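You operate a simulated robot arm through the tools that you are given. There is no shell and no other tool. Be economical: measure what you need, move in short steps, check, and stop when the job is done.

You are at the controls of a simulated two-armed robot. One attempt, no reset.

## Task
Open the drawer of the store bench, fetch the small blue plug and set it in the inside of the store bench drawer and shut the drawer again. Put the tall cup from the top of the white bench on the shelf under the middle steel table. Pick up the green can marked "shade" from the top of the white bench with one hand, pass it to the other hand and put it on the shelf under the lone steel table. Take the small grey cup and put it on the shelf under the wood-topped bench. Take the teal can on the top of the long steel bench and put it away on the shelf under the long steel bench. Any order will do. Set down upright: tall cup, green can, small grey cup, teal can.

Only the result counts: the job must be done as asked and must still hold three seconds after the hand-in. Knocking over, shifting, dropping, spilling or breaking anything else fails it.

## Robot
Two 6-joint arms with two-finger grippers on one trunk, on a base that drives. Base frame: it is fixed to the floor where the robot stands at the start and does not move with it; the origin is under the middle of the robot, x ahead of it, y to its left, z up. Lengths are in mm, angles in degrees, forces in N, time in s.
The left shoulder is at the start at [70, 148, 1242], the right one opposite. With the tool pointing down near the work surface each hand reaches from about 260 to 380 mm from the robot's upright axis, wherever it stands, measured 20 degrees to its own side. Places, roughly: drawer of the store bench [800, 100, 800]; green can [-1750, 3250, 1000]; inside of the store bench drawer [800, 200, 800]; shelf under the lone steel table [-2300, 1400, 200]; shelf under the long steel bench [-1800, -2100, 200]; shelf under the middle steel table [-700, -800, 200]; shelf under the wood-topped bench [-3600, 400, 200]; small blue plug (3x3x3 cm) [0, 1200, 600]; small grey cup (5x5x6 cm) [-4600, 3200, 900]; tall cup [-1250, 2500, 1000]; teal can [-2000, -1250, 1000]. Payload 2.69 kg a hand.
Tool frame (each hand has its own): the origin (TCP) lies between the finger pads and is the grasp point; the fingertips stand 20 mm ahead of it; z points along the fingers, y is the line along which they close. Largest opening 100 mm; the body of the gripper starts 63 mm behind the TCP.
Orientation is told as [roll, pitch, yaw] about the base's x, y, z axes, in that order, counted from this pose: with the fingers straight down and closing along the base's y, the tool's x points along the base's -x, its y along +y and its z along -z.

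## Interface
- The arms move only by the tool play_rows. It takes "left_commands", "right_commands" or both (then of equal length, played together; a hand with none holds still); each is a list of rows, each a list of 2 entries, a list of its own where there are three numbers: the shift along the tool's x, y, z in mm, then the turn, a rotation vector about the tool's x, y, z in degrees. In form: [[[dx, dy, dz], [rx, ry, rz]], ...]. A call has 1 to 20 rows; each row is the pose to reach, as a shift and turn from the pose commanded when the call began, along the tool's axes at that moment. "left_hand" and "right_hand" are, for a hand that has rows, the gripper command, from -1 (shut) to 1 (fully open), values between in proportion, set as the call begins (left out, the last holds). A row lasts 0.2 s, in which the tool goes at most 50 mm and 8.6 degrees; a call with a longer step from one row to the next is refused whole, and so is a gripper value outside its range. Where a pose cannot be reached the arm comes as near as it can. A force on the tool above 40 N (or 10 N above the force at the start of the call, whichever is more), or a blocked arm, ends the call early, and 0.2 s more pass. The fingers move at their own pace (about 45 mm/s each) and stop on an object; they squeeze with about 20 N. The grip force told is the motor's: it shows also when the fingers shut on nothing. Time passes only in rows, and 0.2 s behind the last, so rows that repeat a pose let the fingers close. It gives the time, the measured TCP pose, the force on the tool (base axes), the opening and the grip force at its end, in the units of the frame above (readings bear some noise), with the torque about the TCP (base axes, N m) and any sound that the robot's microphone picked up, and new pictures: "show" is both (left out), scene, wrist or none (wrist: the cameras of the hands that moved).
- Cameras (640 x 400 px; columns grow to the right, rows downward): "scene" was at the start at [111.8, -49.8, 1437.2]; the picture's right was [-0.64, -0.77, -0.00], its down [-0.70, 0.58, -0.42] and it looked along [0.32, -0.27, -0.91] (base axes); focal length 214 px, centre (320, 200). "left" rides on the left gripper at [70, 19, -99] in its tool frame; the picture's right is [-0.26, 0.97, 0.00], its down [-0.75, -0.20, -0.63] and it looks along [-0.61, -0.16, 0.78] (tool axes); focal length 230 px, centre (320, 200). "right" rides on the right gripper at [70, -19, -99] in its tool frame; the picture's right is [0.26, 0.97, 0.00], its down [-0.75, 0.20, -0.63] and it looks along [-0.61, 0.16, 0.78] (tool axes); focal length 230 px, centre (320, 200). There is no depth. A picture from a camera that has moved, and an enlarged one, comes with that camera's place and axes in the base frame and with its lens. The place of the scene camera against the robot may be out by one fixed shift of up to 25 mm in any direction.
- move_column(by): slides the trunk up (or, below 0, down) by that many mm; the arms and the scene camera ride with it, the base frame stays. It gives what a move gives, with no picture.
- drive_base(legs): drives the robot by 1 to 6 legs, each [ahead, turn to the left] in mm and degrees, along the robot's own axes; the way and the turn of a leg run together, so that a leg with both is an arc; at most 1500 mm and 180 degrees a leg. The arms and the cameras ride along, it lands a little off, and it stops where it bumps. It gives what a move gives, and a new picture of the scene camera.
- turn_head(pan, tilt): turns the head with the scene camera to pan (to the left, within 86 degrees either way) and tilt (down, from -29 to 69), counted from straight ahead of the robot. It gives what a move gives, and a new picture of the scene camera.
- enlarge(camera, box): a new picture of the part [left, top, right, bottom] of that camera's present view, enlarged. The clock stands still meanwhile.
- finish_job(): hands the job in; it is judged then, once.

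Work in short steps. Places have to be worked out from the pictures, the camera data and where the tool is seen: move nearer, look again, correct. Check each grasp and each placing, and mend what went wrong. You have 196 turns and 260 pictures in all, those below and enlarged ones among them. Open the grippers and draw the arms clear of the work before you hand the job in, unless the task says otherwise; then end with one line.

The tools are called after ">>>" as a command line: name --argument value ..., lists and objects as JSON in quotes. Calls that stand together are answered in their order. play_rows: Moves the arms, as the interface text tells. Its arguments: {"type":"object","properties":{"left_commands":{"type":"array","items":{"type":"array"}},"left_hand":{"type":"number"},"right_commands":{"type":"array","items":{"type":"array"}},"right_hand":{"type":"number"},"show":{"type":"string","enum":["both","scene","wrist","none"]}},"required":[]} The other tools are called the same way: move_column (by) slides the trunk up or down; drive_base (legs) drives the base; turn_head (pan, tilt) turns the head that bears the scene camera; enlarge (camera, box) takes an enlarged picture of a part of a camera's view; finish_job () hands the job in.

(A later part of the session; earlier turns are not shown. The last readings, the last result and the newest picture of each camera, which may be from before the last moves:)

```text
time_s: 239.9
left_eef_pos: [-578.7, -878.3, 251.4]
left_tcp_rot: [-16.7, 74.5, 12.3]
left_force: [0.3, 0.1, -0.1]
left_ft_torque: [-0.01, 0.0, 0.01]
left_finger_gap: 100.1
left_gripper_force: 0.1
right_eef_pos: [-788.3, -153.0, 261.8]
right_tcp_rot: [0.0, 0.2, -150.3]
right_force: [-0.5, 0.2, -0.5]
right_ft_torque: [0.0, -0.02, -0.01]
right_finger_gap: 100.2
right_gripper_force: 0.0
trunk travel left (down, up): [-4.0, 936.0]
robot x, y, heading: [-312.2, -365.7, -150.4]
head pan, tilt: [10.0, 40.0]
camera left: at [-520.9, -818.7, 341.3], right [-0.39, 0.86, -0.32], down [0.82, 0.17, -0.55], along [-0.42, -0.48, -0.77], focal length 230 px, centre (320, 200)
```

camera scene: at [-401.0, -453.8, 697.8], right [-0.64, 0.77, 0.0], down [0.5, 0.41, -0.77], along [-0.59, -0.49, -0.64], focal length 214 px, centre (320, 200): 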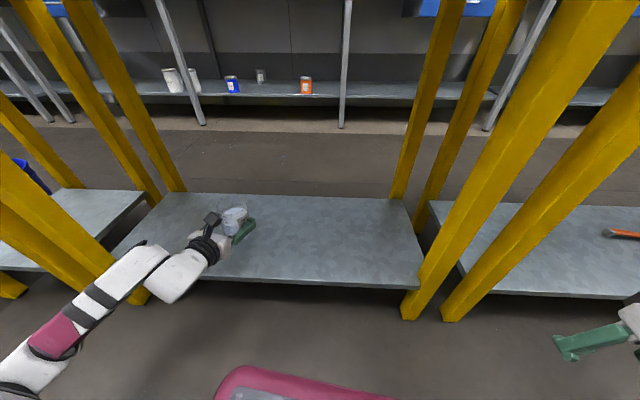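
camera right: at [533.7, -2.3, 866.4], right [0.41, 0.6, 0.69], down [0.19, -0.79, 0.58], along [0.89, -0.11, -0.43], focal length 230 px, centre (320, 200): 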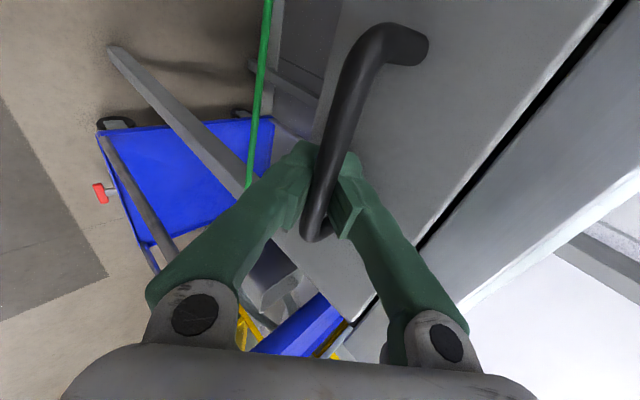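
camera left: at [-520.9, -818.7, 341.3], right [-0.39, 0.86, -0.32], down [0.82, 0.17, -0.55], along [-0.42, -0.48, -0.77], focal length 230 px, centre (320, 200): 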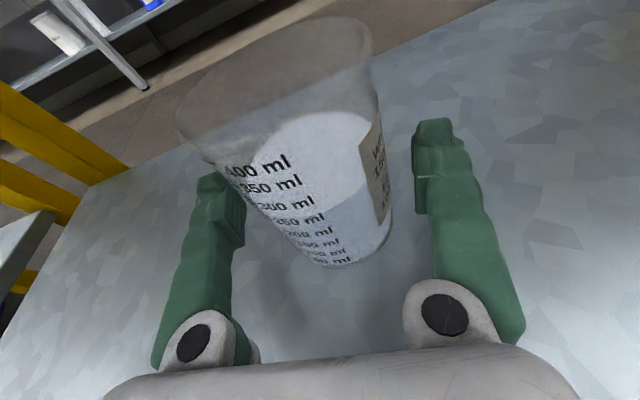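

The cup stands upright on the shelf. I back straight out, raise the trunk, and drive toward the gap beyond the right-hand table, then look for the way to the long steel bench.

>>> drive_base --legs '[[-330, 0]]'

>>> move_column --by 400

>>> drive_base --legs '[[0, -77], [1100, 0], [567, 0]]'

>>> turn_head --pan 80 --tilt 20

```text
time_s: 242.1
left_eef_pos: [-291.1, -714.6, 251.5]
left_tcp_rot: [-16.8, 74.5, 12.2]
left_force: [0.6, 0.2, -0.3]
left_ft_torque: [0.0, 0.03, -0.03]
left_finger_gap: 100.1
left_gripper_force: 0.0
right_eef_pos: [-501.8, 10.1, 261.8]
right_tcp_rot: [0.1, 0.1, -150.2]
right_force: [0.4, -0.7, -0.2]
right_ft_torque: [0.01, 0.01, 0.0]
right_finger_gap: 100.0
right_gripper_force: 0.1
trunk travel left (down, up): [-4.0, 936.0]
robot x, y, heading: [-19.5, -201.3, -150.4]
head pan, tilt: [10.0, 40.0]
camera scene: at [-113.2, -291.0, 673.8], right [-0.64, 0.77, 0.0], down [0.5, 0.41, -0.77], along [-0.59, -0.49, -0.64], focal length 214 px, centre (320, 200)
```

scene: 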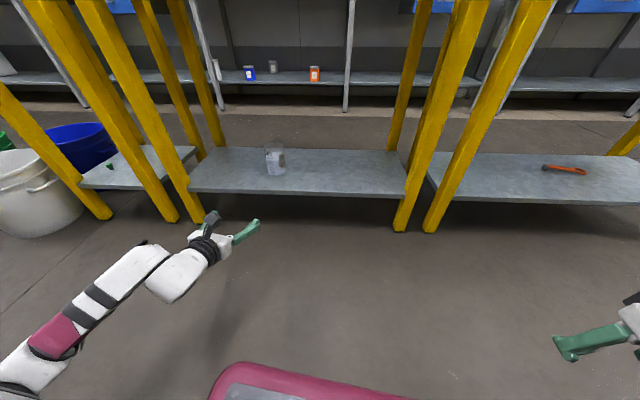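

```text
time_s: 246.0
left_eef_pos: [-291.4, -714.7, 651.8]
left_tcp_rot: [-16.7, 74.4, 12.3]
left_force: [-0.4, -0.1, -0.3]
left_ft_torque: [-0.02, 0.01, 0.02]
left_finger_gap: 100.0
left_gripper_force: 0.1
right_eef_pos: [-500.8, 9.7, 662.6]
right_tcp_rot: [0.0, 0.2, -150.2]
right_force: [-0.1, 0.0, 0.0]
right_ft_torque: [0.0, -0.01, -0.01]
right_finger_gap: 100.0
right_gripper_force: 0.1
trunk travel left (down, up): [-404.0, 536.0]
robot x, y, heading: [-20.8, -203.2, -150.7]
head pan, tilt: [10.0, 40.0]
```

```text
time_s: 257.8
left_eef_pos: [-1695.2, 1189.1, 649.8]
left_tcp_rot: [-16.8, 74.6, -65.0]
left_force: [-0.7, 0.4, 0.8]
left_ft_torque: [0.01, 0.0, -0.04]
left_finger_gap: 99.8
left_gripper_force: 0.0
right_eef_pos: [-1033.7, 1551.9, 662.2]
right_tcp_rot: [-0.1, 0.2, 132.3]
right_force: [-0.1, 0.0, -0.5]
right_ft_torque: [-0.01, 0.04, 0.02]
right_finger_gap: 100.0
right_gripper_force: 0.2
trunk travel left (down, up): [-404.0, 536.0]
robot x, y, heading: [-1131.5, 1038.3, 132.1]
head pan, tilt: [10.0, 40.0]
camera scene: at [-1220.0, 1113.9, 1073.8], right [0.61, 0.79, 0.0], down [0.51, -0.39, -0.77], along [-0.6, 0.47, -0.64], focal length 214 px, centre (320, 200)
```

scene: 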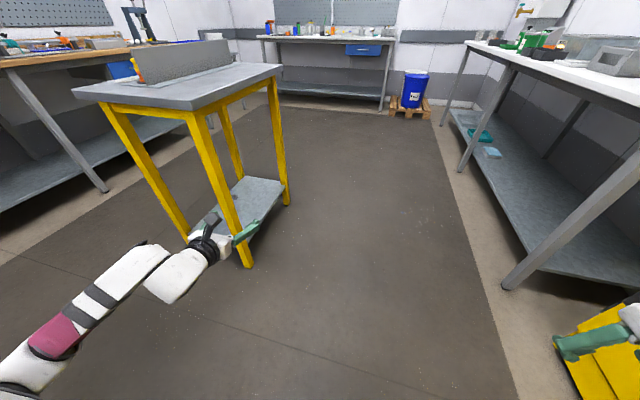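

```text
time_s: 259.2
left_eef_pos: [-1695.0, 1189.2, 650.7]
left_tcp_rot: [-16.7, 74.5, -65.2]
left_force: [-0.4, 0.9, -0.1]
left_ft_torque: [0.01, -0.01, -0.01]
left_finger_gap: 99.9
left_gripper_force: 0.1
right_eef_pos: [-1034.8, 1551.3, 661.8]
right_tcp_rot: [0.0, 0.2, 132.4]
right_force: [0.2, 0.8, 0.8]
right_ft_torque: [0.0, -0.01, -0.02]
right_finger_gap: 99.7
right_gripper_force: 0.1
trunk travel left (down, up): [-404.0, 536.0]
robot x, y, heading: [-1133.4, 1036.6, 132.0]
head pan, tilt: [80.0, 20.0]
camera scene: at [-1231.5, 1012.0, 1105.2], right [-0.53, 0.85, 0.0], down [0.29, 0.18, -0.94], along [-0.8, -0.5, -0.34], focal length 214 px, centre (320, 200)
```

scene: 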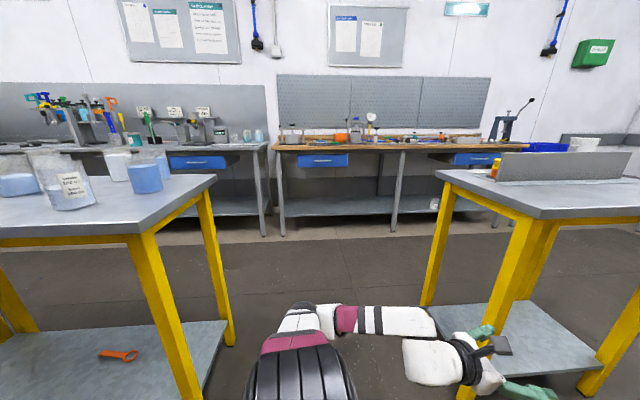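

The way is clear; the lone table (yellow legs, shelf) is on the left and the white bench on the right. I do the green can now: drive to a stance in front of it.

>>> drive_base --legs '[[0, -9], [1041, 0], [1041, 0], [0, -88]]'

>>> move_column --by 400

>>> turn_head --pan 0 --tilt 40

>>> enlarge --camera "scene" --box '[160, 60, 480, 260]'

```text
time_s: 260.1
left_eef_pos: [-1677.8, 1244.0, 651.1]
left_tcp_rot: [-16.3, 74.4, -70.4]
left_force: [-0.3, 0.5, -0.2]
left_ft_torque: [0.01, -0.04, -0.02]
left_finger_gap: 99.9
left_gripper_force: 0.0
right_eef_pos: [-984.2, 1538.8, 662.4]
right_tcp_rot: [-0.1, 0.4, 126.7]
right_force: [-0.8, -0.4, 0.0]
right_ft_torque: [0.01, 0.03, 0.02]
right_finger_gap: 100.0
right_gripper_force: 0.0
trunk travel left (down, up): [-404.0, 536.0]
robot x, y, heading: [-1133.5, 1034.2, 126.9]
head pan, tilt: [80.0, 20.0]
stopped in leg 1: the robot was blocked; the commanded pose is now the measured one
camera scene: at [-1232.3, 1021.9, 1105.3], right [-0.45, 0.89, 0.0], down [0.3, 0.16, -0.94], along [-0.84, -0.43, -0.34], focal length 214 px, centre (320, 200)
```

scene: 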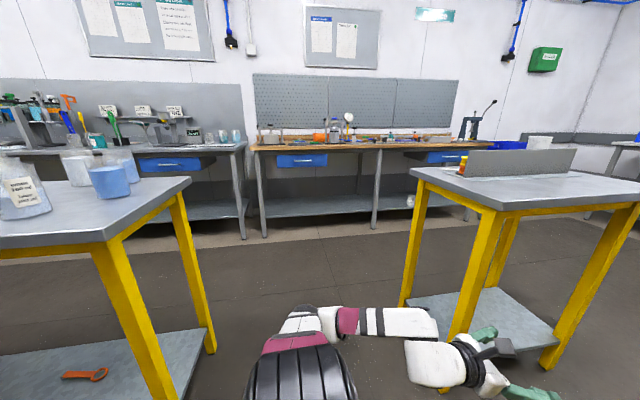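

```text
time_s: 264.0
left_eef_pos: [-1677.6, 1243.1, 1051.2]
left_tcp_rot: [-16.4, 74.6, -70.6]
left_force: [0.1, 1.0, -0.4]
left_ft_torque: [-0.01, -0.01, 0.01]
left_finger_gap: 99.8
left_gripper_force: 0.1
right_eef_pos: [-982.9, 1539.5, 1061.6]
right_tcp_rot: [-0.2, 0.5, 126.6]
right_force: [-0.7, 0.5, 0.1]
right_ft_torque: [0.01, 0.02, -0.03]
right_finger_gap: 100.2
right_gripper_force: 0.0
trunk travel left (down, up): [-804.0, 136.0]
robot x, y, heading: [-1134.0, 1039.2, 127.0]
head pan, tilt: [80.0, 20.0]
```

```text
time_s: 265.5
left_eef_pos: [-1677.9, 1243.8, 1050.1]
left_tcp_rot: [-16.4, 74.4, -70.5]
left_force: [0.2, 0.0, -0.8]
left_ft_torque: [0.0, -0.01, 0.01]
left_finger_gap: 100.1
left_gripper_force: 0.1
right_eef_pos: [-982.1, 1539.3, 1062.9]
right_tcp_rot: [-0.3, 0.4, 126.7]
right_force: [0.7, 0.3, -0.2]
right_ft_torque: [-0.01, 0.0, 0.01]
right_finger_gap: 100.0
right_gripper_force: 0.0
trunk travel left (down, up): [-804.0, 136.0]
robot x, y, heading: [-1131.6, 1035.3, 127.2]
head pan, tilt: [0.0, 40.0]
camera scene: at [-1200.4, 1132.3, 1473.9], right [0.8, 0.6, 0.0], down [0.39, -0.51, -0.77], along [-0.46, 0.61, -0.64], focal length 214 px, centre (320, 200)
```

scene: 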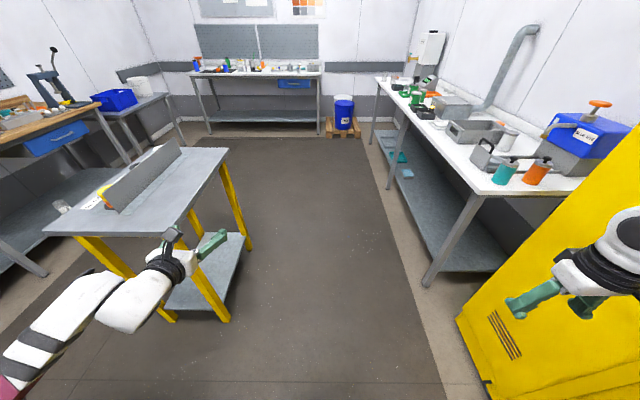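

```text
2.00 times, centred on (320, 160) of scene
camera zoom: at [-1200.4, 1132.3, 1473.9], right [0.8, 0.6, 0.0], down [0.39, -0.51, -0.77], along [-0.46, 0.61, -0.64], focal length 429 px, centre (320, 280)
```

zoom: 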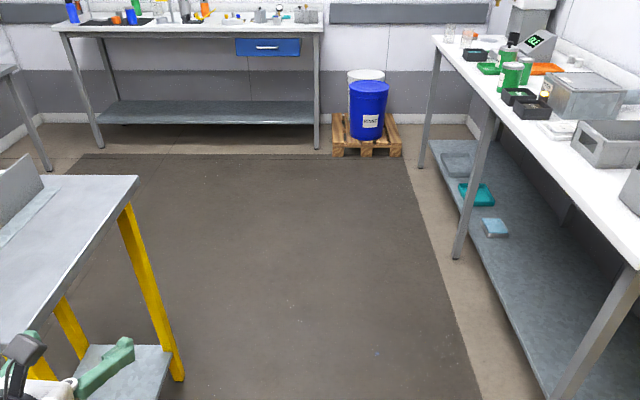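

The turn was reported blocked at 127° though nothing seems to touch. I retry the drive with the remaining correction.

>>> drive_base --legs '[[300, 0], [0, -3.5], [900, 0], [880, 0], [0, -88]]'

>>> enlarge --camera "scene" --box '[160, 60, 480, 260]'

```text
time_s: 268.4
left_eef_pos: [-1845.6, 1521.2, 1051.2]
left_tcp_rot: [-17.0, 74.5, -74.6]
left_force: [0.4, -0.5, -0.6]
left_ft_torque: [-0.04, -0.03, 0.02]
left_finger_gap: 100.0
left_gripper_force: 0.1
right_eef_pos: [-1133.7, 1773.9, 1062.0]
right_tcp_rot: [-0.1, 0.1, 123.0]
right_force: [-0.3, 0.9, 0.5]
right_ft_torque: [0.01, -0.01, 0.0]
right_finger_gap: 100.0
right_gripper_force: 0.0
trunk travel left (down, up): [-804.0, 136.0]
robot x, y, heading: [-1319.7, 1281.2, 123.0]
head pan, tilt: [0.0, 40.0]
stopped in leg 3: the robot was blocked; the commanded pose is now the measured one
camera scene: at [-1374.5, 1382.3, 1473.9], right [0.84, 0.55, 0.0], down [0.35, -0.54, -0.77], along [-0.42, 0.64, -0.64], focal length 214 px, centre (320, 200)
```

scene: 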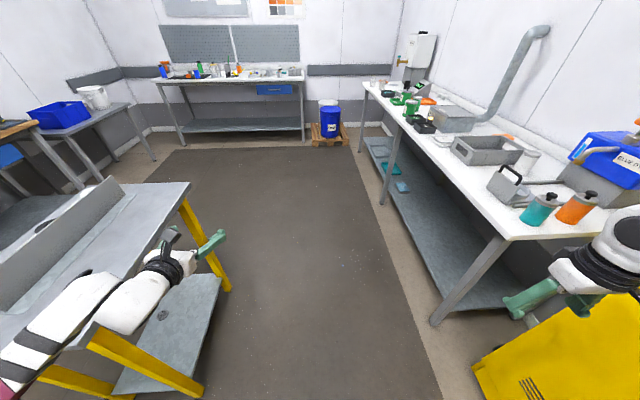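

```text
2.00 times, centred on (320, 160) of scene
camera zoom: at [-1374.5, 1382.3, 1473.9], right [0.84, 0.55, 0.0], down [0.35, -0.54, -0.77], along [-0.42, 0.64, -0.64], focal length 429 px, centre (320, 280)
```

zoom: 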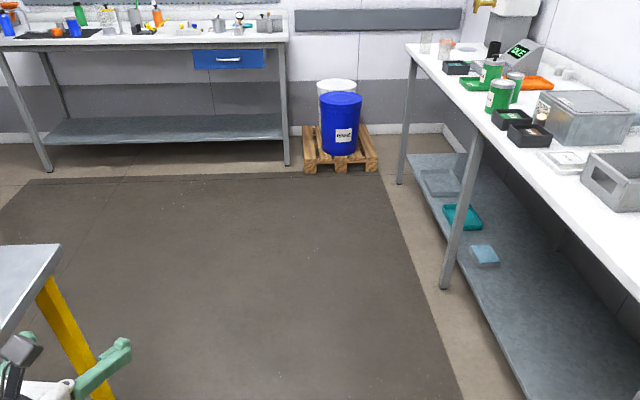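

The left elbow seems to have met the lone table's edge region. I back off, move ~160 mm toward the wall side, and continue along the aisle with more clearance.

>>> drive_base --legs '[[-80, 0], [0, -60], [180, 0], [0, 62], [900, 0], [890, 0]]'

>>> drive_base --legs '[[0, -89]]'

>>> enlarge --camera "scene" --box '[200, 80, 440, 230]'

```text
time_s: 284.4
left_eef_pos: [-2755.1, 3040.8, 1050.9]
left_tcp_rot: [-16.8, 74.6, -72.3]
left_force: [0.1, -0.3, 0.5]
left_ft_torque: [0.01, 0.02, -0.01]
left_finger_gap: 100.0
left_gripper_force: 0.0
right_eef_pos: [-2053.6, 3320.4, 1062.5]
right_tcp_rot: [-0.1, 0.1, 125.2]
right_force: [0.5, 0.3, 0.4]
right_ft_torque: [0.02, 0.01, -0.04]
right_finger_gap: 99.9
right_gripper_force: 0.0
trunk travel left (down, up): [-804.0, 136.0]
robot x, y, heading: [-2219.9, 2818.6, 125.1]
head pan, tilt: [0.0, 40.0]
camera scene: at [-2279.6, 2918.7, 1473.9], right [0.82, 0.58, 0.0], down [0.37, -0.52, -0.77], along [-0.44, 0.63, -0.64], focal length 214 px, centre (320, 200)
```

scene: 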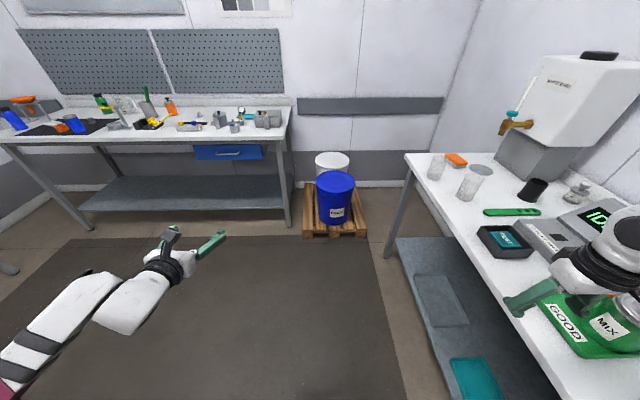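

```text
time_s: 288.6
left_eef_pos: [-2004.9, 3360.1, 1051.4]
left_tcp_rot: [-16.5, 74.5, -161.2]
left_force: [0.2, 0.5, 1.0]
left_ft_torque: [0.01, 0.0, 0.0]
left_finger_gap: 100.1
left_gripper_force: 0.0
right_eef_pos: [-1714.7, 2664.1, 1061.6]
right_tcp_rot: [-0.2, 0.4, 36.1]
right_force: [-0.2, 1.2, 0.3]
right_ft_torque: [0.01, 0.05, 0.01]
right_finger_gap: 99.8
right_gripper_force: 0.1
trunk travel left (down, up): [-804.0, 136.0]
robot x, y, heading: [-2215.4, 2813.5, 36.3]
head pan, tilt: [0.0, 40.0]
camera scene: at [-2093.3, 2888.9, 1473.9], right [0.59, -0.81, 0.0], down [-0.52, -0.38, -0.77], along [0.62, 0.45, -0.64], focal length 214 px, centre (320, 200)
```

scene: 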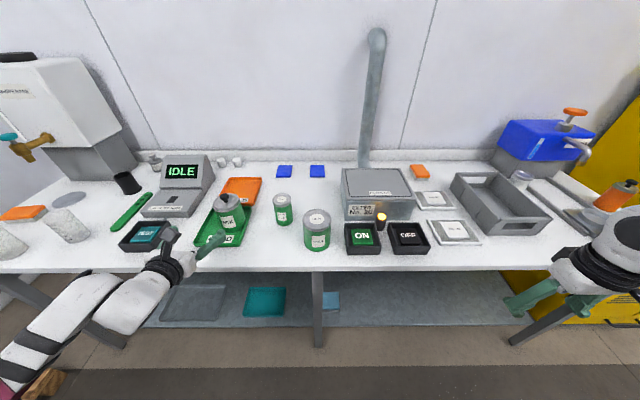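

```text
2.67 times, centred on (320, 155) of scene
camera zoom: at [-2093.3, 2888.9, 1473.9], right [0.59, -0.81, 0.0], down [-0.52, -0.38, -0.77], along [0.62, 0.45, -0.64], focal length 572 px, centre (320, 320)
```

zoom: 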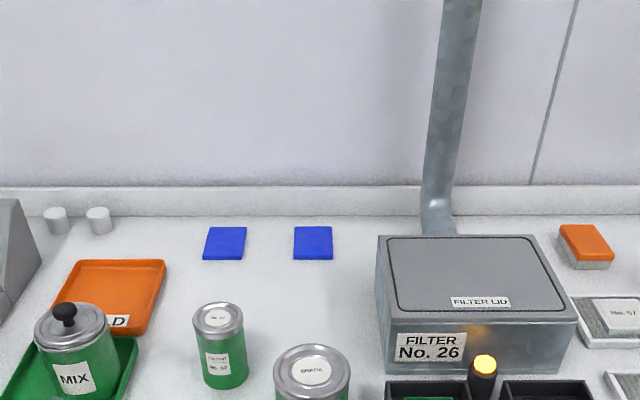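

The "SHADE" can is the larger middle one at about (-1742,3160), ~88 mm wide, top z≈1030. I raise the trunk and bring the right hand (pointing down, open) forward to the middle.

>>> move_column --by 110

>>> play_rows --right_commands '[[[-19, 38, -8], [0, 0, 0]], [[-38, 76, -15], [0, 0, 0]], [[-57, 114, -22], [0, 0, 0]], [[-76, 152, -30], [0, 0, 0]], [[-95, 190, -38], [0, 0, 0]], [[-114, 228, -45], [0, 0, 0]], [[-133, 266, -52], [0, 0, 0]], [[-152, 304, -60], [0, 0, 0]], [[-171, 342, -68], [0, 0, 0]], [[-190, 380, -75], [0, 0, 0]], [[-190, 380, -75], [0, 0, 0]]]' --right_hand 1 --show "both"

```text
time_s: 290.0
left_eef_pos: [-2004.3, 3360.0, 1160.5]
left_tcp_rot: [-16.8, 74.5, -161.3]
left_force: [0.6, -0.2, -1.5]
left_ft_torque: [-0.01, 0.0, -0.04]
left_finger_gap: 100.2
left_gripper_force: 0.0
right_eef_pos: [-1714.7, 2663.8, 1171.0]
right_tcp_rot: [-0.2, 0.3, 36.1]
right_force: [0.0, 0.6, 0.1]
right_ft_torque: [-0.02, 0.02, 0.01]
right_finger_gap: 100.1
right_gripper_force: 0.2
trunk travel left (down, up): [-914.0, 26.0]
robot x, y, heading: [-2217.1, 2823.1, 36.1]
head pan, tilt: [0.0, 40.0]
```

```text
time_s: 292.4
left_eef_pos: [-2003.8, 3362.3, 1160.5]
left_tcp_rot: [-16.7, 74.5, -161.2]
left_force: [0.1, 0.2, -0.8]
left_ft_torque: [0.03, -0.01, 0.04]
left_finger_gap: 99.9
left_gripper_force: 0.0
right_eef_pos: [-1755.5, 2738.3, 1179.6]
right_tcp_rot: [-0.1, 0.2, 36.1]
right_force: [0.7, -0.4, -0.5]
right_ft_torque: [-0.02, 0.0, 0.0]
right_finger_gap: 99.7
right_gripper_force: 0.1
right hand out of reach, approached as far as the arm can: row 2, 3, 4, 5, 6, 7, 8, 9, 10, 11
trunk travel left (down, up): [-914.0, 26.0]
robot x, y, heading: [-2216.4, 2818.8, 36.0]
head pan, tilt: [0.0, 40.0]
camera scene: at [-2092.9, 2888.7, 1583.8], right [0.59, -0.81, 0.0], down [-0.52, -0.38, -0.77], along [0.62, 0.45, -0.64], focal length 214 px, centre (320, 200)
camera right: at [-1802.0, 2683.2, 1279.5], right [-0.78, 0.63, 0.0], down [0.49, 0.61, 0.63], along [0.4, 0.49, -0.78], focal length 230 px, centre (320, 200)
```

scene: 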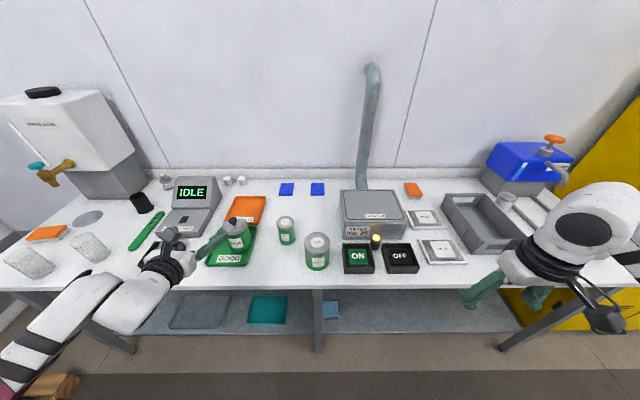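
right: 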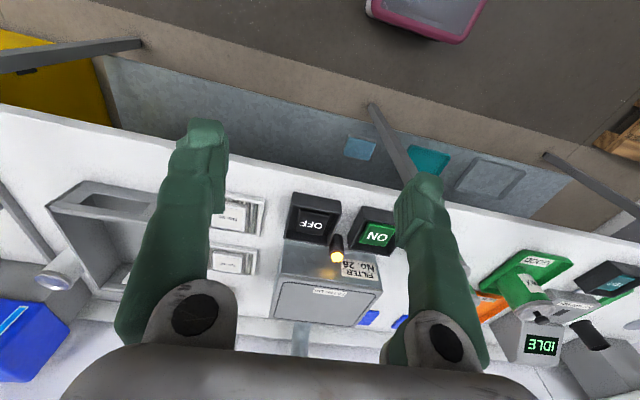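

The straight path passes inside the arm's minimum radius; I go forward first, then sweep left.

>>> play_rows --right_commands '[[[-40, 0, -8], [0, 0, 0]], [[-80, 0, -16], [0, 0, 0]], [[-120, 0, -25], [0, 0, 0]], [[-128, 40, -25], [0, 0, 0]], [[-136, 80, -25], [0, 0, 0]], [[-144, 120, -25], [0, 0, 0]], [[-151, 160, -25], [0, 0, 0]], [[-159, 200, -25], [0, 0, 0]], [[-166, 240, -25], [0, 0, 0]], [[-173, 280, -25], [0, 0, 0]], [[-179, 316, -25], [0, 0, 0]], [[-179, 316, -25], [0, 0, 0]]]' --show "both"

```text
time_s: 295.0
left_eef_pos: [-2003.8, 3358.8, 1162.4]
left_tcp_rot: [-17.1, 74.5, -161.7]
left_force: [0.3, -0.8, 0.6]
left_ft_torque: [0.01, 0.03, 0.02]
left_finger_gap: 100.1
left_gripper_force: 0.1
right_eef_pos: [-1753.6, 3132.6, 1202.6]
right_tcp_rot: [0.1, 0.5, 36.1]
right_force: [-0.6, -0.3, -0.1]
right_ft_torque: [0.01, 0.04, -0.01]
right_finger_gap: 100.4
right_gripper_force: 0.1
right hand out of reach, approached as far as the arm can: row 1, 2, 3, 4, 5, 6, 7, 8, 9, 10, 11, 12
trunk travel left (down, up): [-914.0, 26.0]
robot x, y, heading: [-2219.2, 2817.6, 36.1]
head pan, tilt: [0.0, 40.0]
camera scene: at [-2091.3, 2886.6, 1583.8], right [0.59, -0.81, 0.0], down [-0.52, -0.38, -0.77], along [0.62, 0.45, -0.64], focal length 214 px, centre (320, 200)
camera right: at [-1798.5, 3077.1, 1301.9], right [-0.78, 0.63, 0.0], down [0.49, 0.6, 0.62], along [0.39, 0.49, -0.78], focal length 230 px, centre (320, 200)
```

scene: 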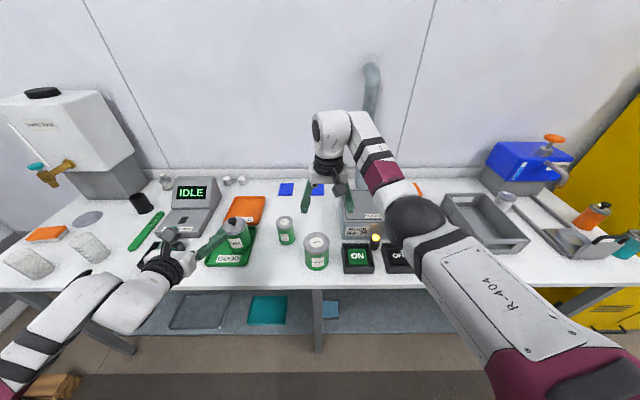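
right: 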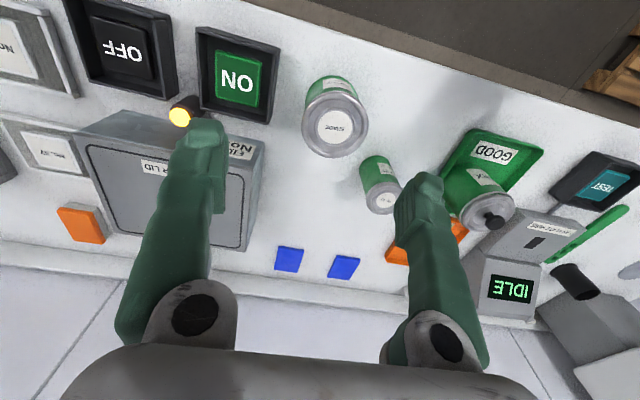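

The right hand is nearly above the can. I lift the left hand 70 mm for safety, then correct with the base (+2°, 28 mm) and look again.

>>> play_rows --left_commands '[[[34, -3, -9], [0, 0, 0]], [[67, -5, -18], [0, 0, 0]], [[67, -5, -18], [0, 0, 0]]]' --show "none"

>>> drive_base --legs '[[0, 2], [28, 0]]'

>>> move_column --by -90

>>> enlarge --camera "right" --box '[0, 0, 640, 400]'

```text
time_s: 295.8
left_eef_pos: [-2002.7, 3363.7, 1230.2]
left_tcp_rot: [-16.5, 74.5, -161.1]
left_force: [0.0, 0.4, -1.0]
left_ft_torque: [0.01, 0.03, 0.03]
left_finger_gap: 99.9
left_gripper_force: 0.1
right_eef_pos: [-1754.4, 3133.2, 1201.9]
right_tcp_rot: [0.1, 0.4, 36.0]
right_force: [-0.1, 0.7, -0.3]
right_ft_torque: [0.01, 0.01, 0.01]
right_finger_gap: 99.9
right_gripper_force: 0.1
trunk travel left (down, up): [-914.0, 26.0]
robot x, y, heading: [-2217.0, 2819.9, 36.2]
head pan, tilt: [0.0, 40.0]
```

```text
time_s: 297.0
left_eef_pos: [-2004.7, 3386.0, 1231.8]
left_tcp_rot: [-17.0, 74.7, -159.5]
left_force: [-0.9, -0.6, 0.6]
left_ft_torque: [0.0, 0.03, 0.01]
left_finger_gap: 99.9
left_gripper_force: 0.1
right_eef_pos: [-1749.6, 3165.6, 1204.5]
right_tcp_rot: [0.0, 0.1, 38.2]
right_force: [-1.1, -0.7, -0.1]
right_ft_torque: [0.01, -0.01, 0.0]
right_finger_gap: 100.1
right_gripper_force: 0.1
trunk travel left (down, up): [-914.0, 26.0]
robot x, y, heading: [-2191.9, 2837.3, 38.1]
head pan, tilt: [0.0, 40.0]
camera scene: at [-2079.5, 2907.9, 1584.3], right [0.62, -0.79, 0.0], down [-0.5, -0.4, -0.77], along [0.6, 0.47, -0.64], focal length 214 px, centre (320, 200)
```

scene: 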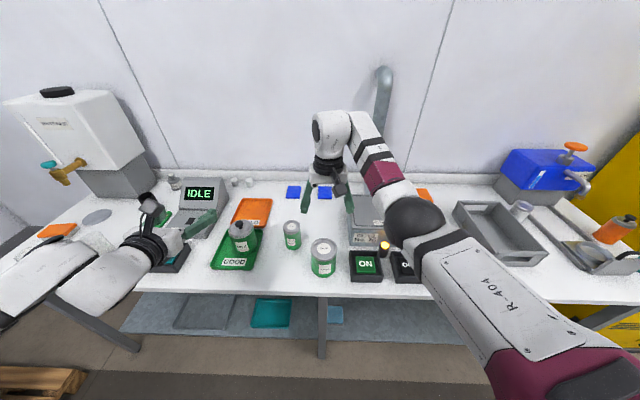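

```text
time_s: 298.3
left_eef_pos: [-2002.4, 3387.2, 1139.1]
left_tcp_rot: [-17.0, 74.5, -159.5]
left_force: [-0.2, 0.0, -0.7]
left_ft_torque: [0.02, 0.01, -0.01]
left_finger_gap: 100.0
left_gripper_force: 0.0
right_eef_pos: [-1746.6, 3167.6, 1113.7]
right_tcp_rot: [0.1, 0.4, 38.3]
right_force: [-0.2, -0.4, 0.0]
right_ft_torque: [0.01, -0.02, -0.01]
right_finger_gap: 100.0
right_gripper_force: 0.0
trunk travel left (down, up): [-824.0, 116.0]
robot x, y, heading: [-2197.0, 2842.2, 38.1]
head pan, tilt: [0.0, 40.0]
```

```text
1.00 times, centred on (320, 200) of right (not enlarged: the box is as wide or as high as the picture)
camera zoom: at [-1788.7, 3110.7, 1212.4], right [-0.8, 0.6, 0.0], down [0.47, 0.62, 0.62], along [0.37, 0.5, -0.78], focal length 230 px, centre (320, 200)
```

zoom: 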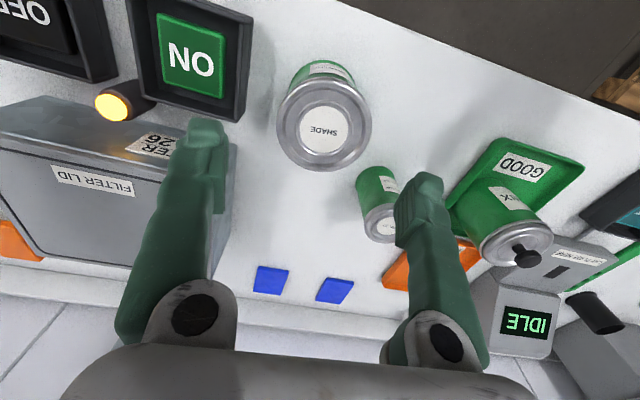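

Can top ≈1007, centre ≈(-1743,3175). I fine-shift the hand 6 mm ahead and 4 mm left, then lower over the can.

>>> play_rows --right_commands '[[[-6, 4, 0], [0, 0, 0]], [[-6, 4, 0], [0, 0, 0]]]' --show "none"

>>> move_column --by -72

>>> enlarge --camera "right" --box '[0, 0, 640, 400]'

```text
time_s: 298.9
left_eef_pos: [-2001.9, 3387.7, 1140.3]
left_tcp_rot: [-16.8, 74.4, -159.5]
left_force: [-0.4, -0.2, 0.8]
left_ft_torque: [0.02, 0.02, 0.02]
left_finger_gap: 100.0
left_gripper_force: 0.0
right_eef_pos: [-1743.0, 3173.8, 1112.9]
right_tcp_rot: [0.2, 0.4, 38.1]
right_force: [1.0, 0.0, 0.3]
right_ft_torque: [0.0, -0.03, -0.03]
right_finger_gap: 100.2
right_gripper_force: 0.1
trunk travel left (down, up): [-824.0, 116.0]
robot x, y, heading: [-2195.6, 2834.9, 38.4]
head pan, tilt: [0.0, 40.0]
```

```text
time_s: 300.0
left_eef_pos: [-2001.6, 3386.9, 1068.6]
left_tcp_rot: [-16.9, 74.7, -159.5]
left_force: [0.3, 0.1, 0.2]
left_ft_torque: [-0.03, -0.02, -0.01]
left_finger_gap: 99.8
left_gripper_force: 0.0
right_eef_pos: [-1742.8, 3173.5, 1040.3]
right_tcp_rot: [0.1, 0.5, 38.2]
right_force: [0.0, 0.2, 0.7]
right_ft_torque: [0.0, 0.03, -0.05]
right_finger_gap: 100.2
right_gripper_force: 0.0
trunk travel left (down, up): [-752.0, 188.0]
robot x, y, heading: [-2194.1, 2836.1, 38.1]
head pan, tilt: [0.0, 40.0]
```

```text
1.00 times, centred on (320, 200) of right (not enlarged: the box is as wide or as high as the picture)
camera zoom: at [-1786.1, 3117.8, 1140.8], right [-0.8, 0.6, 0.0], down [0.47, 0.62, 0.62], along [0.37, 0.5, -0.78], focal length 230 px, centre (320, 200)
```

zoom: 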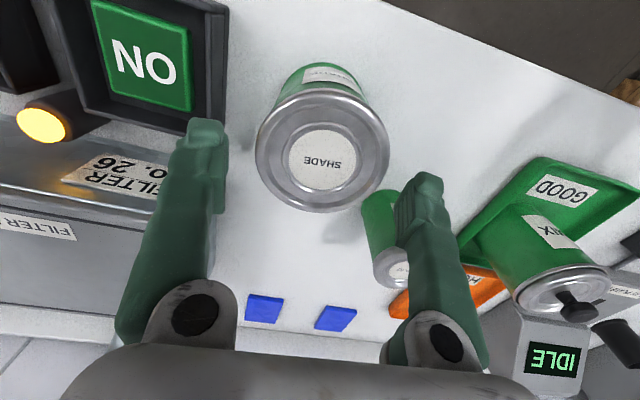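

Centred well; top ≈1006. I lower 56 mm and close on the can's upper part.

>>> move_column --by -56

>>> play_rows --right_commands '[[[0, 0, 0], [0, 0, 0]], [[0, 0, 0], [0, 0, 0]], [[0, 0, 0], [0, 0, 0]]]' --right_hand -1 --show "none"

>>> move_column --by 150

>>> drive_base --legs '[[-300, 0]]'

```text
time_s: 300.9
left_eef_pos: [-2004.1, 3386.6, 1013.7]
left_tcp_rot: [-17.0, 74.7, -159.4]
left_force: [0.0, -0.1, 0.5]
left_ft_torque: [0.03, -0.02, -0.01]
left_finger_gap: 100.1
left_gripper_force: 0.1
right_eef_pos: [-1745.4, 3175.4, 990.0]
right_tcp_rot: [0.1, -0.1, 38.2]
right_force: [2.6, 8.0, 26.1]
right_ft_torque: [0.18, -0.01, -0.14]
right_finger_gap: 100.0
right_gripper_force: 0.1
trunk travel left (down, up): [-696.0, 244.0]
robot x, y, heading: [-2196.2, 2836.2, 38.6]
head pan, tilt: [0.0, 40.0]
```

```text
time_s: 301.7
left_eef_pos: [-2004.8, 3387.6, 1012.7]
left_tcp_rot: [-16.8, 74.7, -159.3]
left_force: [0.1, 0.0, 0.0]
left_ft_torque: [0.01, -0.03, 0.0]
left_finger_gap: 100.0
left_gripper_force: 0.1
right_eef_pos: [-1745.7, 3175.2, 989.2]
right_tcp_rot: [0.0, -0.2, 38.2]
right_force: [4.6, 11.1, 31.0]
right_ft_torque: [0.18, 0.19, -0.14]
right_finger_gap: 100.0
right_gripper_force: 19.7
trunk travel left (down, up): [-696.0, 244.0]
robot x, y, heading: [-2193.8, 2837.5, 38.0]
head pan, tilt: [0.0, 40.0]
```

```text
time_s: 303.5
left_eef_pos: [-2000.4, 3388.9, 1161.5]
left_tcp_rot: [-16.9, 74.4, -159.3]
left_force: [0.0, 0.9, 0.0]
left_ft_torque: [0.01, 0.03, -0.03]
left_finger_gap: 100.1
left_gripper_force: 0.1
right_eef_pos: [-1742.3, 3173.6, 1133.9]
right_tcp_rot: [0.1, 0.5, 38.2]
right_force: [-0.5, 0.9, -4.7]
right_ft_torque: [-0.06, -0.01, -0.03]
right_finger_gap: 86.8
right_gripper_force: 19.9
trunk travel left (down, up): [-846.0, 94.0]
robot x, y, heading: [-2190.8, 2835.0, 37.8]
head pan, tilt: [0.0, 40.0]
```

```text
time_s: 305.6
left_eef_pos: [-2236.7, 3202.3, 1161.8]
left_tcp_rot: [-16.7, 74.2, -159.4]
left_force: [-0.1, 0.8, -0.4]
left_ft_torque: [0.01, -0.01, -0.03]
left_finger_gap: 100.1
left_gripper_force: 0.1
right_eef_pos: [-1977.7, 2988.9, 1133.2]
right_tcp_rot: [0.1, 0.6, 38.1]
right_force: [0.9, 0.6, -5.4]
right_ft_torque: [-0.07, 0.05, 0.01]
right_finger_gap: 86.9
right_gripper_force: 19.9
trunk travel left (down, up): [-846.0, 94.0]
robot x, y, heading: [-2431.9, 2652.8, 37.7]
head pan, tilt: [0.0, 40.0]
camera scene: at [-2308.1, 2725.9, 1515.4], right [0.62, -0.79, 0.0], down [-0.51, -0.4, -0.76], along [0.6, 0.47, -0.65], focal length 214 px, centre (320, 200)
```

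scene: 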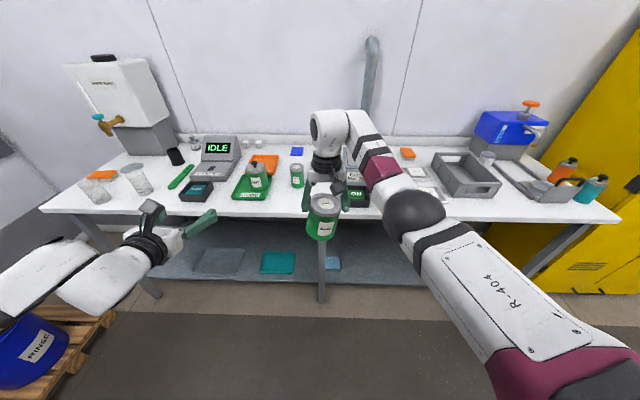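

The can is lifted (5 N, gap 87). I check it in the right hand's view and see whether anything else moved.

>>> enlarge --camera "right" --box '[0, 0, 640, 400]'

>>> enlarge --camera "scene" --box '[220, 90, 460, 250]'

```text
1.00 times, centred on (320, 200) of right (not enlarged: the box is as wide or as high as the picture)
camera zoom: at [-2020.6, 2932.8, 1233.1], right [-0.8, 0.6, 0.0], down [0.47, 0.62, 0.62], along [0.37, 0.5, -0.78], focal length 230 px, centre (320, 200)
```

zoom: 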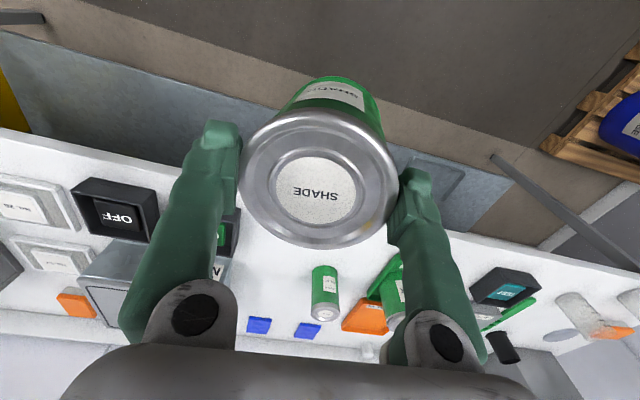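

```text
2.50 times, centred on (340, 170) of scene
camera zoom: at [-2308.1, 2725.9, 1515.4], right [0.62, -0.79, 0.0], down [-0.51, -0.4, -0.76], along [0.6, 0.47, -0.65], focal length 536 px, centre (270, 275)
```

zoom: 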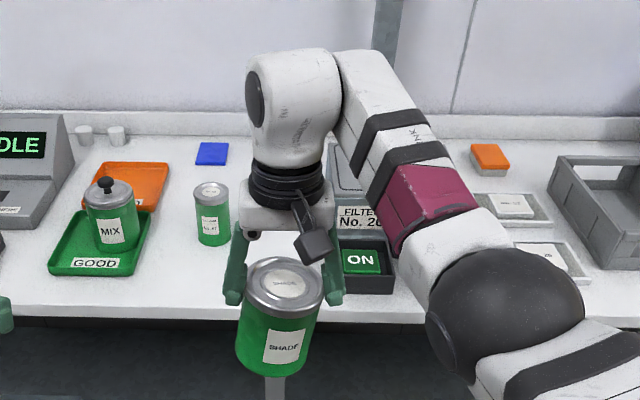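

The can hangs from the right fingertips by its rim (z 1023–1133), nothing else appears disturbed. Now I bring the left hand in at 45° from the left, to a pre-grasp point at the can's lower half.

>>> play_rows --left_commands '[[[-9, 10, 1], [-7, 0.6, 1.9]], [[-18, 30, 1], [-14, 1.1, 3.8]], [[-27, 60, 2], [-21, 1.7, 5.7]], [[-35, 95, 3], [-28, 2.3, 7.6]], [[-43, 130, 3], [-35, 2.8, 9.5]], [[-52, 165, 4], [-42, 3.4, 11.4]], [[-61, 200, 5], [-44.3, 3.6, 12]], [[-69, 241, 5.5], [-44.3, 3.6, 12]], [[-69, 241, 5.5], [-44.3, 3.6, 12]]]' --left_hand 1 --show "both"

```text
time_s: 307.6
left_eef_pos: [-2108.1, 3003.0, 1071.2]
left_tcp_rot: [-17.5, 74.3, 153.8]
left_force: [0.1, -0.4, 0.1]
left_ft_torque: [-0.02, -0.02, -0.04]
left_finger_gap: 99.7
left_gripper_force: 0.2
right_eef_pos: [-1979.6, 2988.3, 1134.5]
right_tcp_rot: [0.0, 0.4, 38.0]
right_force: [-0.1, 1.4, -5.7]
right_ft_torque: [-0.06, 0.01, 0.0]
right_finger_gap: 87.0
right_gripper_force: 20.2
trunk travel left (down, up): [-846.0, 94.0]
robot x, y, heading: [-2433.3, 2649.9, 37.8]
head pan, tilt: [0.0, 40.0]
camera scene: at [-2310.7, 2724.5, 1515.7], right [0.62, -0.79, 0.0], down [-0.51, -0.4, -0.77], along [0.6, 0.47, -0.64], focal length 214 px, centre (320, 200)
camera left: at [-2186.8, 2990.0, 1161.8], right [-0.22, -0.92, -0.33], down [-0.75, 0.37, -0.54], along [0.62, 0.13, -0.77], focal length 230 px, centre (320, 200)
```

scene: 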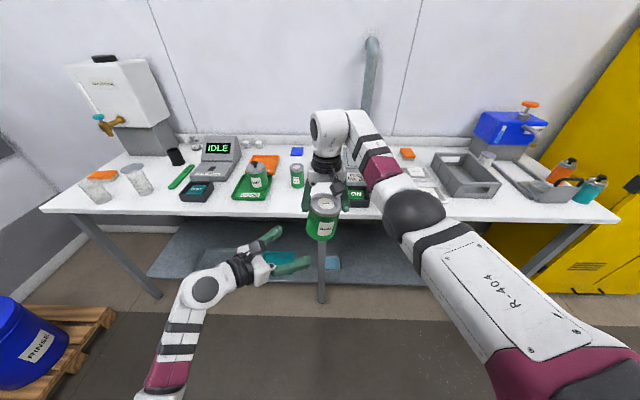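
left: 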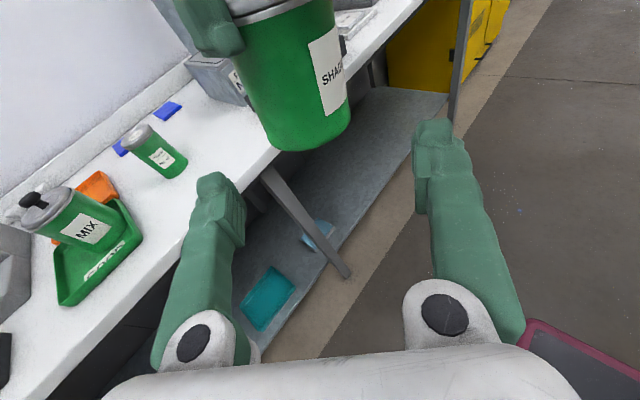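

Reached nicely. The can appears a few mm left of the hand's axis; I advance 60 mm with an 8 mm left shift and look again.

>>> play_rows --left_commands '[[[5, -9, 20], [0, 0, 0]], [[10, -9, 40], [0, 0, 0]], [[15, -9, 58], [0, 0, 0]], [[15, -9, 58], [0, 0, 0]]]' --show "wrist"

```text
time_s: 308.6
left_eef_pos: [-2045.4, 3004.9, 1075.2]
left_tcp_rot: [-17.4, 74.2, 154.0]
left_force: [0.9, 1.2, 0.6]
left_ft_torque: [-0.01, 0.01, 0.0]
left_finger_gap: 100.1
left_gripper_force: 0.1
right_eef_pos: [-1979.7, 2987.4, 1135.2]
right_tcp_rot: [0.1, 0.5, 38.1]
right_force: [1.0, 0.8, -5.8]
right_ft_torque: [-0.07, -0.01, -0.02]
right_finger_gap: 86.8
right_gripper_force: 20.5
trunk travel left (down, up): [-846.0, 94.0]
robot x, y, heading: [-2430.8, 2652.7, 37.7]
head pan, tilt: [0.0, 40.0]
camera left: at [-2124.5, 2990.9, 1165.6], right [-0.22, -0.92, -0.33], down [-0.75, 0.37, -0.54], along [0.62, 0.13, -0.77], focal length 230 px, centre (320, 200)
```

left: 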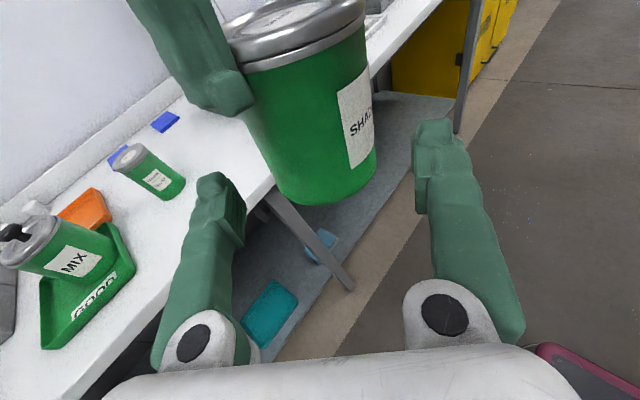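

Lateral error is now ~3 mm. I advance the last 62 mm, a bit lower to stay beneath the right fingertips.

>>> play_rows --left_commands '[[[-2, -3.7, 18], [0, 0, 0]], [[3, -3.7, 40], [0, 0, 0]], [[8, -3.7, 62], [0, 0, 0]], [[8, -3.7, 62], [0, 0, 0]]]' --show "wrist"

```text
time_s: 309.6
left_eef_pos: [-1985.1, 2998.1, 1067.2]
left_tcp_rot: [-17.5, 74.3, 153.9]
left_force: [0.0, -0.2, 0.5]
left_ft_torque: [-0.01, 0.01, 0.01]
left_finger_gap: 100.1
left_gripper_force: 0.1
right_eef_pos: [-1979.7, 2987.7, 1133.7]
right_tcp_rot: [0.0, 0.5, 38.1]
right_force: [-0.4, 0.5, -5.3]
right_ft_torque: [-0.04, -0.04, 0.05]
right_finger_gap: 86.8
right_gripper_force: 20.4
trunk travel left (down, up): [-846.0, 94.0]
robot x, y, heading: [-2431.3, 2652.5, 37.9]
head pan, tilt: [0.0, 40.0]
camera left: at [-2063.6, 2984.4, 1158.0], right [-0.22, -0.92, -0.33], down [-0.75, 0.37, -0.54], along [0.62, 0.13, -0.77], focal length 230 px, centre (320, 200)
```

left: 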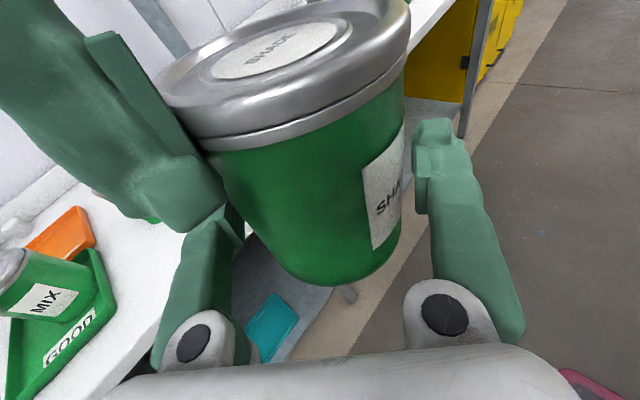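

The can is between the left fingers without contact. I close the left hand.

>>> play_rows --left_commands '[[[0, 0, 0], [0, 0, 0]], [[0, 0, 0], [0, 0, 0]], [[0, 0, 0], [0, 0, 0]]]' --left_hand -1 --show "none"

>>> play_rows --right_commands '[[[0, 0, 0], [0, 0, 0]], [[0, 0, 0], [0, 0, 0]], [[0, 0, 0], [0, 0, 0]]]' --right_hand 1 --show "wrist"

```text
time_s: 310.4
left_eef_pos: [-1984.7, 2999.3, 1067.4]
left_tcp_rot: [-17.4, 74.3, 153.8]
left_force: [2.1, 6.4, 0.4]
left_ft_torque: [-0.07, 0.0, 0.04]
left_finger_gap: 88.3
left_gripper_force: 20.4
right_eef_pos: [-1979.2, 2987.5, 1134.3]
right_tcp_rot: [0.0, 0.6, 38.1]
right_force: [-2.6, -4.8, -4.0]
right_ft_torque: [-0.31, 0.2, 0.04]
right_finger_gap: 86.7
right_gripper_force: 20.3
trunk travel left (down, up): [-846.0, 94.0]
robot x, y, heading: [-2432.9, 2654.3, 38.3]
head pan, tilt: [0.0, 40.0]
```

```text
time_s: 311.1
left_eef_pos: [-1984.6, 2998.7, 1068.1]
left_tcp_rot: [-17.4, 74.3, 154.0]
left_force: [0.5, -0.9, 0.1]
left_ft_torque: [0.0, 0.06, 0.02]
left_finger_gap: 88.5
left_gripper_force: 20.4
right_eef_pos: [-1979.3, 2988.4, 1134.5]
right_tcp_rot: [0.1, 0.4, 38.1]
right_force: [-0.6, -0.5, 0.3]
right_ft_torque: [-0.01, -0.03, 0.01]
right_finger_gap: 99.8
right_gripper_force: 0.0
trunk travel left (down, up): [-846.0, 94.0]
robot x, y, heading: [-2432.1, 2652.4, 38.2]
head pan, tilt: [0.0, 40.0]
camera right: at [-2022.1, 2931.3, 1234.2], right [-0.8, 0.6, 0.0], down [0.47, 0.62, 0.62], along [0.37, 0.5, -0.78], focal length 230 px, centre (320, 200)
```

right: 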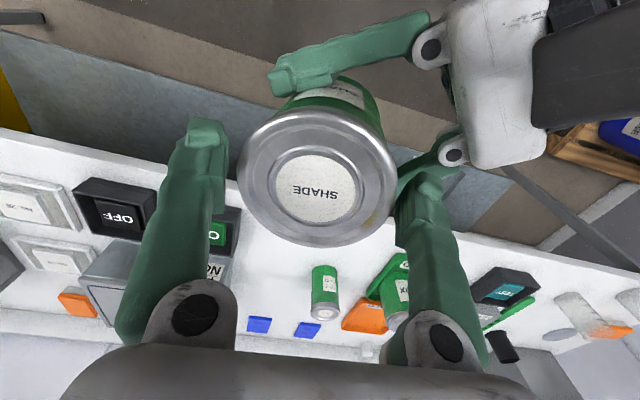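

Both readings look calm. I raise the right hand straight up off the can and then check the left hand's load.

>>> play_rows --right_commands '[[[0, 0, -15], [0, 0, 0]], [[0, 0, -35], [0, 0, 0]], [[0, 0, -60], [0, 0, 0]], [[0, 0, -90], [0, 0, 0]], [[0, 0, -90], [0, 0, 0]]]' --show "scene"

```text
time_s: 312.4
left_eef_pos: [-1985.7, 2999.1, 1067.5]
left_tcp_rot: [-17.4, 74.3, 154.0]
left_force: [0.4, -0.7, 0.1]
left_ft_torque: [0.01, 0.01, -0.02]
left_finger_gap: 88.0
left_gripper_force: 19.3
right_eef_pos: [-1979.2, 2984.8, 1224.3]
right_tcp_rot: [0.2, 0.6, 38.1]
right_force: [-0.7, -0.5, 0.0]
right_ft_torque: [0.01, 0.01, -0.03]
right_finger_gap: 100.0
right_gripper_force: 0.0
trunk travel left (down, up): [-846.0, 94.0]
robot x, y, heading: [-2431.9, 2653.5, 38.0]
head pan, tilt: [0.0, 40.0]
camera scene: at [-2310.2, 2724.1, 1515.7], right [0.62, -0.79, 0.0], down [-0.51, -0.4, -0.77], along [0.6, 0.47, -0.64], focal length 214 px, centre (320, 200)
```

scene: 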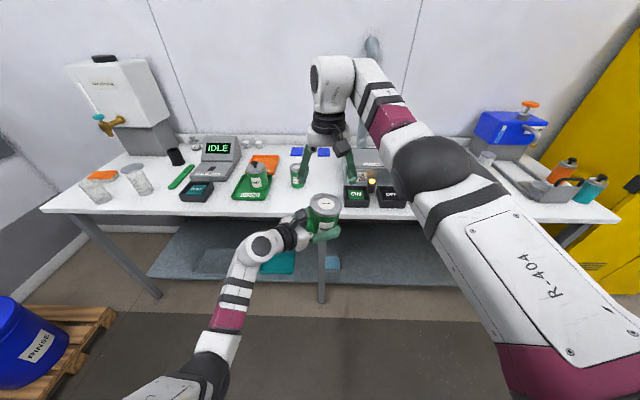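

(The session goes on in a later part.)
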